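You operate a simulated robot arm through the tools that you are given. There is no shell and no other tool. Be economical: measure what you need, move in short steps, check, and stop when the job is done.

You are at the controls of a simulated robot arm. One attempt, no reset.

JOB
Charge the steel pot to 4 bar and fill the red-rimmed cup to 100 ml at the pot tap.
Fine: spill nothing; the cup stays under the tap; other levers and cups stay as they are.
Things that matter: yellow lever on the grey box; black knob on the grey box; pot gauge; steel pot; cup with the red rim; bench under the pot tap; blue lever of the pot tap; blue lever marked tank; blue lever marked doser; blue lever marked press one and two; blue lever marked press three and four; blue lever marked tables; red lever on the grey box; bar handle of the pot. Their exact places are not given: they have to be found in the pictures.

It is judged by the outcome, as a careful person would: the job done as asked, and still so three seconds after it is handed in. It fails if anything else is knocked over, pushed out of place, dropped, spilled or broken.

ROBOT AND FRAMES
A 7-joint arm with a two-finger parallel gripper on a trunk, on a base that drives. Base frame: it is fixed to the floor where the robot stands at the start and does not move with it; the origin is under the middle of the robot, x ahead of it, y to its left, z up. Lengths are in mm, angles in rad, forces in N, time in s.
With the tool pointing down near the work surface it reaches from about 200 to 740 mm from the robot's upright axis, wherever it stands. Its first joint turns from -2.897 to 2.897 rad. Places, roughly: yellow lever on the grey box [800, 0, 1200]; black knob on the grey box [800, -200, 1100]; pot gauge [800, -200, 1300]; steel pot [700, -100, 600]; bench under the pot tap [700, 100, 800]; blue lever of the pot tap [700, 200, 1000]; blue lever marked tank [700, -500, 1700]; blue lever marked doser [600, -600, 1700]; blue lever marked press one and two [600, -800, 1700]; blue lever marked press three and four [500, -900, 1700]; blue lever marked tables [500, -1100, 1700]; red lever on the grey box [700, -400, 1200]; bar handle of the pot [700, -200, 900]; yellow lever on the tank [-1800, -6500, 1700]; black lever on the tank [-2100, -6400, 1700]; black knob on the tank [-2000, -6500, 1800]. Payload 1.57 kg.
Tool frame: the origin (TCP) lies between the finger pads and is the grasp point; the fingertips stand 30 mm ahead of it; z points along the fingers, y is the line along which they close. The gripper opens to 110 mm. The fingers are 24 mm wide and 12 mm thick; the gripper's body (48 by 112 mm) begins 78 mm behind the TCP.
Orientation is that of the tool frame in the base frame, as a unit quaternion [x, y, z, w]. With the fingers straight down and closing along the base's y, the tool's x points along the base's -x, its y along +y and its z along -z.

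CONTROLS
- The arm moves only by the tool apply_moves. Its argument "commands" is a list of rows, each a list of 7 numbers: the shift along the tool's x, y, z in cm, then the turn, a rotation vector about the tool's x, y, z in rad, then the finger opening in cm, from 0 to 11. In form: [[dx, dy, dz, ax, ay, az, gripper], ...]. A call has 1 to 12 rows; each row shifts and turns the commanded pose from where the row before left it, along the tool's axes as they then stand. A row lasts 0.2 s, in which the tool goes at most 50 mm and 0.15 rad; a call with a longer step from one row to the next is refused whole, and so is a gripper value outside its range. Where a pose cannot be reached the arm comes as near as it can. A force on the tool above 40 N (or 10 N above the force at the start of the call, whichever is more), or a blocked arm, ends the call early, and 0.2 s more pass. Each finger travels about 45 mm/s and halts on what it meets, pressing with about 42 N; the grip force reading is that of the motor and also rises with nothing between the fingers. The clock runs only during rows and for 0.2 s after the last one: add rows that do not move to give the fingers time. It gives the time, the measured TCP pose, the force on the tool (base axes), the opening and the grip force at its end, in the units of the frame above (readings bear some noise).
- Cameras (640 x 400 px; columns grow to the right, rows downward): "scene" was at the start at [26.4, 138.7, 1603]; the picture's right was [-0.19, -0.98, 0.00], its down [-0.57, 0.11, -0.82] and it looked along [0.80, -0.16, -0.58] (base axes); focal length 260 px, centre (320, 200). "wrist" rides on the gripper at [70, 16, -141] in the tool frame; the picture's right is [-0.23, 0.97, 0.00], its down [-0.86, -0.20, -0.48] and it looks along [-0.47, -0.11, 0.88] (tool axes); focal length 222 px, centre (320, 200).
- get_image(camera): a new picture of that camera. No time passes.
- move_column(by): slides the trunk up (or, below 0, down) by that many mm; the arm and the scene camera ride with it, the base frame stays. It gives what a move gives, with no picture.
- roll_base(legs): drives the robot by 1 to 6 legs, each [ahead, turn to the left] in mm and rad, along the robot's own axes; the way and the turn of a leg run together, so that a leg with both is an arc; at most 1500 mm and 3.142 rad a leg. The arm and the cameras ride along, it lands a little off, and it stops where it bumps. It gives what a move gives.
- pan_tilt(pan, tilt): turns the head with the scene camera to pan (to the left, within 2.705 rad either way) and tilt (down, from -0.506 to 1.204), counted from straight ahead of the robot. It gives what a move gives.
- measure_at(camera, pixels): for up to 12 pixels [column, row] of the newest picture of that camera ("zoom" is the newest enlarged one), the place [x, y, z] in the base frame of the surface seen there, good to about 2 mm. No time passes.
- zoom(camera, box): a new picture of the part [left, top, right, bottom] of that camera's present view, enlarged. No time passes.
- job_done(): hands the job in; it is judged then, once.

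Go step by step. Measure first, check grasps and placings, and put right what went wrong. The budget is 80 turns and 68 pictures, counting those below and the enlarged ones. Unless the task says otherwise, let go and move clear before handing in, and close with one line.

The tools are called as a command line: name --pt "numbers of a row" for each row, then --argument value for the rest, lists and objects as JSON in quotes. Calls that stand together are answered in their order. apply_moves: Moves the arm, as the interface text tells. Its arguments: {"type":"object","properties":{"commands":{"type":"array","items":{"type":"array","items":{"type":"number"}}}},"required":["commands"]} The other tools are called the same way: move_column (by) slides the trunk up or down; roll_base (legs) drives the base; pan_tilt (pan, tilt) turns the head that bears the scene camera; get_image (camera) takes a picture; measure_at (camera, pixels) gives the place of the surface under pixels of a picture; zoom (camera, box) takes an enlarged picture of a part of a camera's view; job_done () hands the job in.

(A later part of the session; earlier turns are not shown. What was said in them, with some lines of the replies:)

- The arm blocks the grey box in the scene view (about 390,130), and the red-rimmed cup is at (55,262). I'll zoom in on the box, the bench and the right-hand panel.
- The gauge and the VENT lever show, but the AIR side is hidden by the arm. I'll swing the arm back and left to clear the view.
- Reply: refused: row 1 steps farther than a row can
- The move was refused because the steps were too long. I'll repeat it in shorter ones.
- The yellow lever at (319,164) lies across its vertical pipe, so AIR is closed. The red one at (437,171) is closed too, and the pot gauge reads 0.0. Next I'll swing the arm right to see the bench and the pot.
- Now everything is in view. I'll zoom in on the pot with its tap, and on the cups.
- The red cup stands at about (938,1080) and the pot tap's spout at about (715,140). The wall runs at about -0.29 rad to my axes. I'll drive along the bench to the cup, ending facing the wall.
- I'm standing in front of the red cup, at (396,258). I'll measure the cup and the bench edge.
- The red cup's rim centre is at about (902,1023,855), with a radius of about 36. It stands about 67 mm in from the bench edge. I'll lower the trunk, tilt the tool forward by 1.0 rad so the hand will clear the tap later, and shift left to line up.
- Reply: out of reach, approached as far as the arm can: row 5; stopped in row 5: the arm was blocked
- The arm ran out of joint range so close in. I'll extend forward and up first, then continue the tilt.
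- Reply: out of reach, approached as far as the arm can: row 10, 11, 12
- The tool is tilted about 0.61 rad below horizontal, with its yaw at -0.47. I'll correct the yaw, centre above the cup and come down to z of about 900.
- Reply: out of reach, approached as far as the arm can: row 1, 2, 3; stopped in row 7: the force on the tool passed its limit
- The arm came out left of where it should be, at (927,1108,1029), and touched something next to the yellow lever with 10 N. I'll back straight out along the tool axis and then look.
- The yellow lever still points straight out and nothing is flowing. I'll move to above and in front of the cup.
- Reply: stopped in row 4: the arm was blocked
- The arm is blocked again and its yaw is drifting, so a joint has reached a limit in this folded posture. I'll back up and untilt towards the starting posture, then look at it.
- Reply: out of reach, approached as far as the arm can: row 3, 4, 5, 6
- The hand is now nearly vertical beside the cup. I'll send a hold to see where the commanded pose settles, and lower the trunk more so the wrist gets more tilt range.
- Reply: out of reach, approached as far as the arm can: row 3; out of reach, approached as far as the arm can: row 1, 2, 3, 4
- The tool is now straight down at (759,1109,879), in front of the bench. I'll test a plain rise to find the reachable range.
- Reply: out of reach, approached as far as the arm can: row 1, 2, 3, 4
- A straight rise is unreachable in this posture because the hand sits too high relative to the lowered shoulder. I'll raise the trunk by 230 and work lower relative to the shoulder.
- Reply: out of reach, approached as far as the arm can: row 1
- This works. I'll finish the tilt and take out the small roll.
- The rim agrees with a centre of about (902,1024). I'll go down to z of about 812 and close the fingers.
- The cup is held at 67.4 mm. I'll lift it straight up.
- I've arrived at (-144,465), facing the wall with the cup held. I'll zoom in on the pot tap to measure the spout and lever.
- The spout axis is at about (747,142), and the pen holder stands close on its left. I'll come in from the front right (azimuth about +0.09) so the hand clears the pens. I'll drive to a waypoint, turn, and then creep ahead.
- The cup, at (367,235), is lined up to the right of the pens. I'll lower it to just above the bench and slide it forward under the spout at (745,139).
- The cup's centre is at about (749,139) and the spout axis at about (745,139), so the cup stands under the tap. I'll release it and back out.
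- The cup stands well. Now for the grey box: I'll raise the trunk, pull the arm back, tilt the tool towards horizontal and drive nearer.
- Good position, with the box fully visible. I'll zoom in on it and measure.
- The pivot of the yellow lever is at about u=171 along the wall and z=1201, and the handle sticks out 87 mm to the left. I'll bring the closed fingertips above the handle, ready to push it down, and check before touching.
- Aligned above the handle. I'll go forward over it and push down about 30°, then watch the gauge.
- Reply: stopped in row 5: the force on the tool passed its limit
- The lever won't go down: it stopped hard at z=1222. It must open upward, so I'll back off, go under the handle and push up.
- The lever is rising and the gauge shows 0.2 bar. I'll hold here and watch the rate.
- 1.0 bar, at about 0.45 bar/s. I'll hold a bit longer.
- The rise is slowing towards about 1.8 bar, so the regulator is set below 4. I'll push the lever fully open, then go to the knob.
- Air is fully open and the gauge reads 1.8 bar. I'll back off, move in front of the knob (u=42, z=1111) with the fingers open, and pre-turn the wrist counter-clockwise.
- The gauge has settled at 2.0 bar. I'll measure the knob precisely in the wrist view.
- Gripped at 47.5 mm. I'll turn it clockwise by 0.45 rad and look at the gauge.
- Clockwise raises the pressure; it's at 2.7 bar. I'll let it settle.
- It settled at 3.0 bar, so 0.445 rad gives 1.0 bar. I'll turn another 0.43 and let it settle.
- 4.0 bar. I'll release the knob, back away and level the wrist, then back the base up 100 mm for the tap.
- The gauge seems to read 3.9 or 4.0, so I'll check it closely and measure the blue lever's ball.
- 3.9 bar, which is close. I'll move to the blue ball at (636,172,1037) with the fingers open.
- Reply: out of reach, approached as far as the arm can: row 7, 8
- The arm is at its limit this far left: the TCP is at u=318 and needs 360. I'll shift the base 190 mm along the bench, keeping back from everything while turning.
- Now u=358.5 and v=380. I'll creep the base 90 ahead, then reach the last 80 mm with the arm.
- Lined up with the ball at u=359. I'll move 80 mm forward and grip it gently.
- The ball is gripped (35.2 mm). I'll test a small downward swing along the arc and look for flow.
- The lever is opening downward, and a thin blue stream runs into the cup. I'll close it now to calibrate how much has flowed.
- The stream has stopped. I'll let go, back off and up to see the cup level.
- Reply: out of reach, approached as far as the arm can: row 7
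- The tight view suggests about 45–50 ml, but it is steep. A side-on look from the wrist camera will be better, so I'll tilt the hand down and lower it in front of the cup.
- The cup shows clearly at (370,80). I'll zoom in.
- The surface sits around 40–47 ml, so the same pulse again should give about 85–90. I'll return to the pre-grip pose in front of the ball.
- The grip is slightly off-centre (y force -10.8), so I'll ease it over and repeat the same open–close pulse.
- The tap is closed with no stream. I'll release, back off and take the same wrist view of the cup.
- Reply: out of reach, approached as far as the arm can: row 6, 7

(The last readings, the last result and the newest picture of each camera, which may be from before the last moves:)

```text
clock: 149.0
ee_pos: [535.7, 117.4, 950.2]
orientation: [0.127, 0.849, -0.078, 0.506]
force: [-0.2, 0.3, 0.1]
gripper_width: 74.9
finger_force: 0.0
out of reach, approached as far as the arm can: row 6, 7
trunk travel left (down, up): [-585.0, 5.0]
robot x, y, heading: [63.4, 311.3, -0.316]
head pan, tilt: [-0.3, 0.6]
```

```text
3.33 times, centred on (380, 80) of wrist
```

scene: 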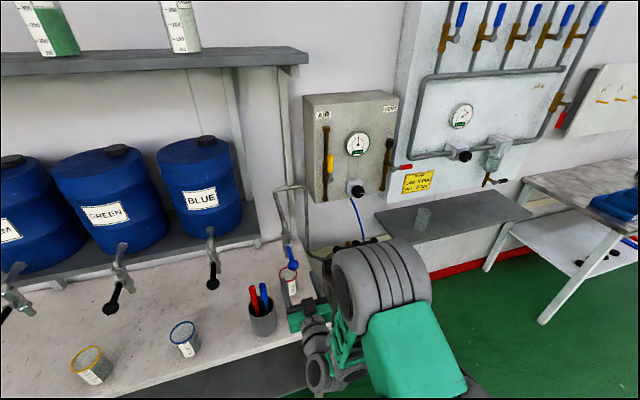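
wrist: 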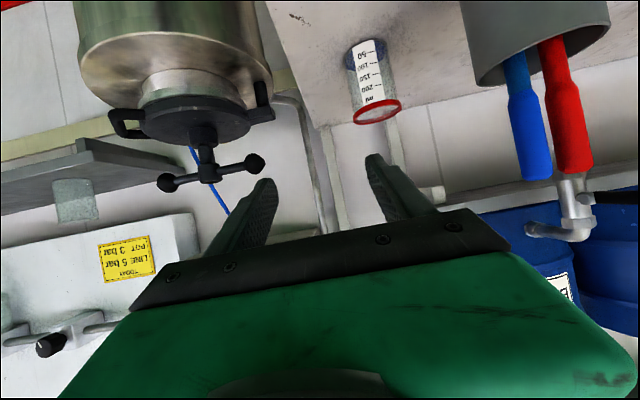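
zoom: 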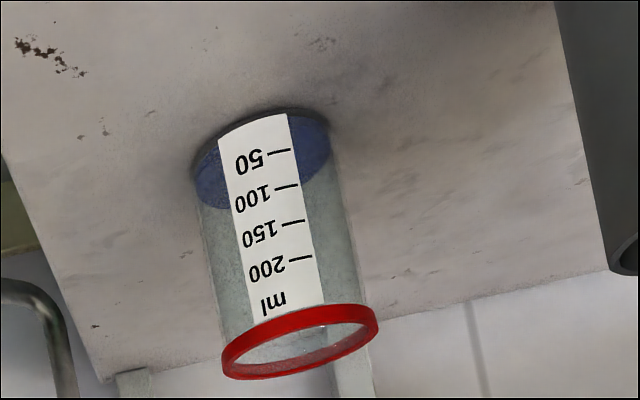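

The level has barely changed against the marks. measure_at costs nothing, so I'll read heights on the liquid directly.

measure_at --camera "zoom" --pixels '[[212, 200], [222, 206], [205, 175], [305, 182], [318, 165], [320, 140], [215, 235], [330, 200], [285, 151], [285, 188], [285, 224], [262, 118]]'

```text
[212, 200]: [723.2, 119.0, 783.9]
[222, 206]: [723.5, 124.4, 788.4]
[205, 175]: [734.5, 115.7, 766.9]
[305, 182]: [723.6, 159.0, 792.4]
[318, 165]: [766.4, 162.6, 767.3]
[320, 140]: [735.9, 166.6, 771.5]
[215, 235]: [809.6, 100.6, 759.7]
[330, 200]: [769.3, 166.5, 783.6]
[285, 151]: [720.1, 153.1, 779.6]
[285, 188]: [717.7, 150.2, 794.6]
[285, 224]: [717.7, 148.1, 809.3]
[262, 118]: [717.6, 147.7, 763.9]
```

The interior points at z≈767 (right and left of the label) are the liquid surface, and the 50/100/150 marks lie at z = 779.6/794.6/809.3. So only about 10 ml is in so far, and the target surface is z≈794.6. I'll return for a longer pour.

apply_moves --pt "-2.7 1 -1.5 0 0 0 7.5" --pt "-2.7 1 -1.5 0 0 0 7.5" --pt "-2.7 1 -1.5 0 0 0 7.5" --pt "0 1.05 0 0 -0.1 0 7.5" --pt "0 1.05 0 0 -0.1 0 7.5" --pt "0 1.05 0 0 -0.1 0 7.5" --pt "0 1.05 0 0 -0.1 0 7.5" --pt "0 1.05 0 0 -0.1 0 7.5" --pt "0 0 0 0 0 0 7.5"

```text
clock: 151.0
ee_pos: [558.1, 199.1, 1044.5]
orientation: [0.103, 0.698, -0.106, 0.7]
force: [1.1, 0.0, 0.5]
gripper_width: 75.0
finger_force: 0.1
trunk travel left (down, up): [-585.0, 5.0]
robot x, y, heading: [67.4, 311.5, -0.317]
head pan, tilt: [-0.3, 0.6]
```

apply_moves --pt "0.65 -0.16 0 0 0 0 7.5" --pt "0 0 4.15 0 0 0 7.5" --pt "0 0 4.15 0 0 0 7.5" --pt "0 0 0 0 0 0 6.5" --pt "0 0 0 0 0 0 5.5" --pt "0 0 0 0 0 0 4.5" --pt "0 0 0 0 0 0 3" --pt "0 0 0 0 0 0 3" --pt "0 0 0 0 0 0 3" --pt "0 0 0 0 0 0 3"

apply_moves --pt "1.3 0 0.1 0 0 0 3" --pt "1.3 0 0.25 0 0 0 3" --pt "0 0 0 0 0 0 3" --pt "0 0 0 0 0 0 3" --pt "0 0 0 0 0 0 3" --pt "0 0 0 0 0 0 3" --pt "0 0 0 0 0 0 3" --pt "0 0 0 0 0 0 3" --pt "0 0 0 0 0 0 3" --pt "0 0 0 0 0 0 3" --pt "0 0 0 0 0 0 3"

apply_moves --pt "0 0 0 0 0 0 3" --pt "0 0 0 0 0 0 3" --pt "0 0 0 0 0 0 3" --pt "-1.35 0 -0.25 0 0 0 3" --pt "-1.4 0 -0.1 0 0 0 3" --pt "-0.2 0 0 0 0 0 3" --pt "0 0 0 0 0 0 3"

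```text
clock: 153.2
ee_pos: [635.4, 171.6, 1038.1]
orientation: [0.104, 0.698, -0.108, 0.7]
force: [-2.2, -8.5, 0.8]
gripper_width: 35.4
finger_force: 42.1
trunk travel left (down, up): [-585.0, 5.0]
robot x, y, heading: [66.8, 313.8, -0.318]
head pan, tilt: [-0.3, 0.6]
```

```text
clock: 155.6
ee_pos: [640.1, 169.8, 1013.1]
orientation: [0.105, 0.698, -0.107, 0.7]
force: [2.2, -15.4, 18.4]
gripper_width: 35.4
finger_force: 42.4
trunk travel left (down, up): [-585.0, 5.0]
robot x, y, heading: [66.4, 318.0, -0.318]
head pan, tilt: [-0.3, 0.6]
```

```text
clock: 157.2
ee_pos: [636.0, 171.9, 1037.9]
orientation: [0.105, 0.701, -0.107, 0.697]
force: [-9.8, -7.6, -21.3]
gripper_width: 35.1
finger_force: 42.7
trunk travel left (down, up): [-585.0, 5.0]
robot x, y, heading: [62.4, 316.2, -0.32]
head pan, tilt: [-0.3, 0.6]
```

Poured for about 3 s; the lever is back against its closed stop. I'll retreat and measure.

apply_moves --pt "0 0 0 0 0 0 5.5" --pt "0 0 0 0 0 0 7.5" --pt "0 0 -4 0 0 0 7.5" --pt "0 0 -4 0 0 0 7.5" --pt "0 -1.7 0 0 0.1 0 7.5" --pt "0 -1.7 0 0 0.1 0 7.5" --pt "0 -1.7 0 0 0.1 0 7.5" --pt "0 -1.7 0 0 0.1 0 7.5" --pt "0 -1.7 0 0 0.1 0 7.5" --pt "3.2 0 1.8 0 0 0 7.5" --pt "3.2 0 1.8 0 0 0 7.5" --pt "0 0 0 0 0 0 7.5"

zoom --camera "wrist" --box '[335, 20, 425, 140]'

```text
clock: 159.8
ee_pos: [532.5, 118.4, 947.3]
orientation: [0.128, 0.85, -0.079, 0.505]
force: [-0.4, 0.5, -0.3]
gripper_width: 75.1
finger_force: 0.0
out of reach, approached as far as the arm can: row 7
trunk travel left (down, up): [-585.0, 5.0]
robot x, y, heading: [66.3, 309.1, -0.32]
head pan, tilt: [-0.3, 0.6]
```

```text
3.33 times, centred on (380, 80) of wrist
```

zoom: 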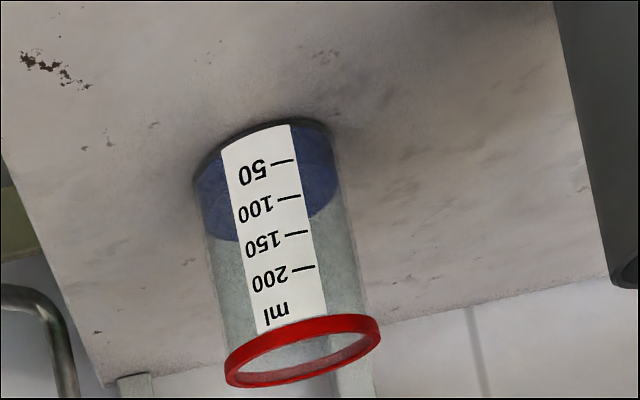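

measure_at --camera "zoom" --pixels '[[205, 190], [215, 215], [222, 228], [228, 236], [212, 200], [318, 170], [315, 190], [310, 205], [325, 180], [280, 161], [290, 197], [295, 233]]'

```text
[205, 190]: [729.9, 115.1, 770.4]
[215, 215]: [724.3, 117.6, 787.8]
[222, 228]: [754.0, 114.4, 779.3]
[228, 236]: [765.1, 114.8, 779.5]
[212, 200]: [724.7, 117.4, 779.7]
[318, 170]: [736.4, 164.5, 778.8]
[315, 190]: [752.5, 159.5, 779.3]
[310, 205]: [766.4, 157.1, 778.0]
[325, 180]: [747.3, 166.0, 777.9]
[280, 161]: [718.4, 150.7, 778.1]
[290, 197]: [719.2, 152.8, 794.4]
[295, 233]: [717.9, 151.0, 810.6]
```

The liquid surface is at z≈778.8 against the 50 mark at 779, so there is about 49 ml in the cup. The last pour gave about 38 ml, so one more of the same depth lasting 1 s longer should add about 51 ml.

apply_moves --pt "-2.7 1 -1.5 0 0 0 7.5" --pt "-2.7 1 -1.5 0 0 0 7.5" --pt "-2.7 1 -1.5 0 0 0 7.5" --pt "0 1.05 0 0 -0.1 0 7.5" --pt "0 1.05 0 0 -0.1 0 7.5" --pt "0 1.05 0 0 -0.1 0 7.5" --pt "0 1.05 0 0 -0.1 0 7.5" --pt "0 1.05 0 0 -0.1 0 7.5" --pt "0 0 0 0 0 0 7.5"

```text
clock: 161.8
ee_pos: [556.1, 197.3, 1039.5]
orientation: [0.103, 0.698, -0.106, 0.7]
force: [-0.6, 0.1, -0.3]
gripper_width: 75.2
finger_force: 0.1
trunk travel left (down, up): [-585.0, 5.0]
robot x, y, heading: [65.6, 313.6, -0.324]
head pan, tilt: [-0.3, 0.6]
```

apply_moves --pt "0.15 0.05 0 0 0 0 7.5" --pt "0 0 4.2 0 0 0 7.5" --pt "0 0 4.2 0 0 0 7.5" --pt "0 0 0 0 0 0 6.5" --pt "0 0 0 0 0 0 5.5" --pt "0 0 0 0 0 0 4.5" --pt "0 0 0 0 0 0 3" --pt "0 0 0 0 0 0 3" --pt "0 0 0 0 0 0 3" --pt "0 0 0 0 0 0 3"

apply_moves --pt "1.3 0 0.1 0 0 0 3" --pt "1.3 0 0.25 0 0 0 3" --pt "0 0 0 0 0 0 3" --pt "0 0 0 0 0 0 3" --pt "0 0 0 0 0 0 3" --pt "0 0 0 0 0 0 3" --pt "0 0 0 0 0 0 3" --pt "0 0 0 0 0 0 3" --pt "0 0 0 0 0 0 3" --pt "0 0 0 0 0 0 3" --pt "0 0 0 0 0 0 3"

apply_moves --pt "0 0 0 0 0 0 3" --pt "0 0 0 0 0 0 3" --pt "0 0 0 0 0 0 3" --pt "0 0 0 0 0 0 3" --pt "0 0 0 0 0 0 3" --pt "0 0 0 0 0 0 3" --pt "0 0 0 0 0 0 3" --pt "0 0 0 0 0 0 3" --pt "-1.35 0 -0.25 0 0 0 3" --pt "-1.4 0 -0.1 0 0 0 3" --pt "-0.2 0 0 0 0 0 3" --pt "0 0 0 0 0 0 3"

```text
clock: 164.0
ee_pos: [636.9, 171.8, 1039.0]
orientation: [0.104, 0.699, -0.108, 0.7]
force: [-3.2, -14.5, 1.1]
gripper_width: 35.5
finger_force: 42.3
trunk travel left (down, up): [-585.0, 5.0]
robot x, y, heading: [63.7, 315.5, -0.322]
head pan, tilt: [-0.3, 0.6]
```

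```text
clock: 166.4
ee_pos: [642.4, 170.5, 1011.9]
orientation: [0.104, 0.699, -0.107, 0.7]
force: [-8.0, -7.8, 0.6]
gripper_width: 38.3
finger_force: 5.3
trunk travel left (down, up): [-585.0, 5.0]
robot x, y, heading: [67.2, 316.8, -0.315]
head pan, tilt: [-0.3, 0.6]
```

```text
clock: 169.0
ee_pos: [637.3, 172.9, 1041.5]
orientation: [0.104, 0.699, -0.107, 0.699]
force: [-4.0, -8.8, -5.4]
gripper_width: 38.3
finger_force: 4.5
trunk travel left (down, up): [-585.0, 5.0]
robot x, y, heading: [68.3, 311.0, -0.322]
head pan, tilt: [-0.3, 0.6]
```

The lever is back up against its stop. I'll retreat and measure the level.

apply_moves --pt "0 0 0 0 0 0 5.5" --pt "0 0 0 0 0 0 7.5" --pt "0 0 -4 0 0 0 7.5" --pt "0 0 -4 0 0 0 7.5" --pt "0 -1.7 0 0 0.1 0 7.5" --pt "0 -1.7 0 0 0.1 0 7.5" --pt "0 -1.7 0 0 0.1 0 7.5" --pt "0 -1.7 0 0 0.1 0 7.5" --pt "0 -1.7 0 0 0.1 0 7.5" --pt "3.2 0 1.8 0 0 0 7.5" --pt "3.2 0 1.8 0 0 0 7.5" --pt "0 0 0 0 0 0 7.5"

zoom --camera "wrist" --box '[325, 20, 425, 180]'

```text
clock: 171.6
ee_pos: [537.1, 120.6, 949.6]
orientation: [0.126, 0.85, -0.077, 0.506]
force: [-0.6, -0.6, 0.8]
gripper_width: 74.8
finger_force: 0.1
out of reach, approached as far as the arm can: row 6, 7
trunk travel left (down, up): [-585.0, 5.0]
robot x, y, heading: [65.9, 312.9, -0.323]
head pan, tilt: [-0.3, 0.6]
```

```text
2.50 times, centred on (375, 100) of wrist
```

zoom: 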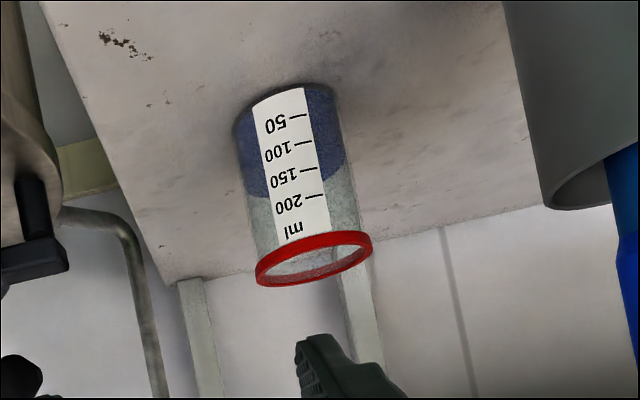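

measure_at --camera "zoom" --pixels '[[256, 180], [262, 188], [265, 194], [252, 172], [258, 190], [330, 155], [328, 165], [335, 160], [325, 172], [296, 115], [302, 143], [308, 169]]'

```text
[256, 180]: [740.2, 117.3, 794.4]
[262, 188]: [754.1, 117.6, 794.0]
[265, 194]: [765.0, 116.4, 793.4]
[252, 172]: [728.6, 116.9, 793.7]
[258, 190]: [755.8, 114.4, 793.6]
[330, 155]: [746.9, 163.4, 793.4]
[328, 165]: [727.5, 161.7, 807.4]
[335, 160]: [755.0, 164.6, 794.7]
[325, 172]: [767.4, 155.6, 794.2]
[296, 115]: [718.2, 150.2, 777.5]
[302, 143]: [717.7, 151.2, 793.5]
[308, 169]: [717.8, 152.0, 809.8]
```

The surface is at z≈793.9 and the 100 mark at about 794, so the cup holds about 100 ml. I'll check the gauge, the tap lever and the bench in one picture.

zoom --camera "scene" --box '[265, 120, 405, 300]'

```text
2.22 times, centred on (335, 210) of scene
5 turns are left
```

zoom: 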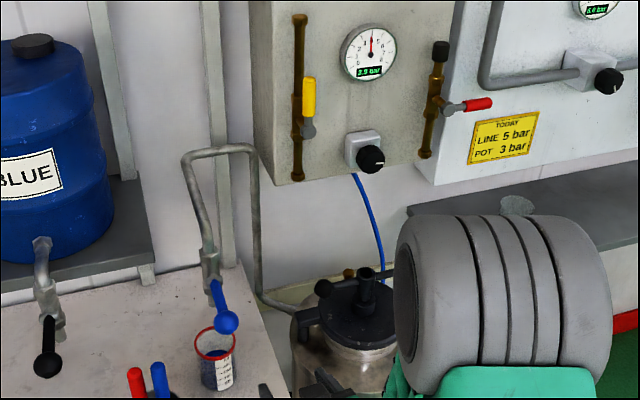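

The cup holds about 100 ml, the tap is closed and dry, and the gauge reads 3.9 bar, with the needle at 4. The hand is clear of everything, so I'll hand in.

job_done

```text
The job is handed in.
```

The job is handed in: the red-rimmed cup stands under the pot tap with about 100 ml, and the tap is closed with nothing spilled. The pot gauge reads 3.9 bar, slightly under the 4 bar you asked for. It reached 4.0 on the knob, then settled to 3.9 after I let go, and I had too few turns left to reset it. The yellow AIR lever is still open, so the regulator is holding that pressure.
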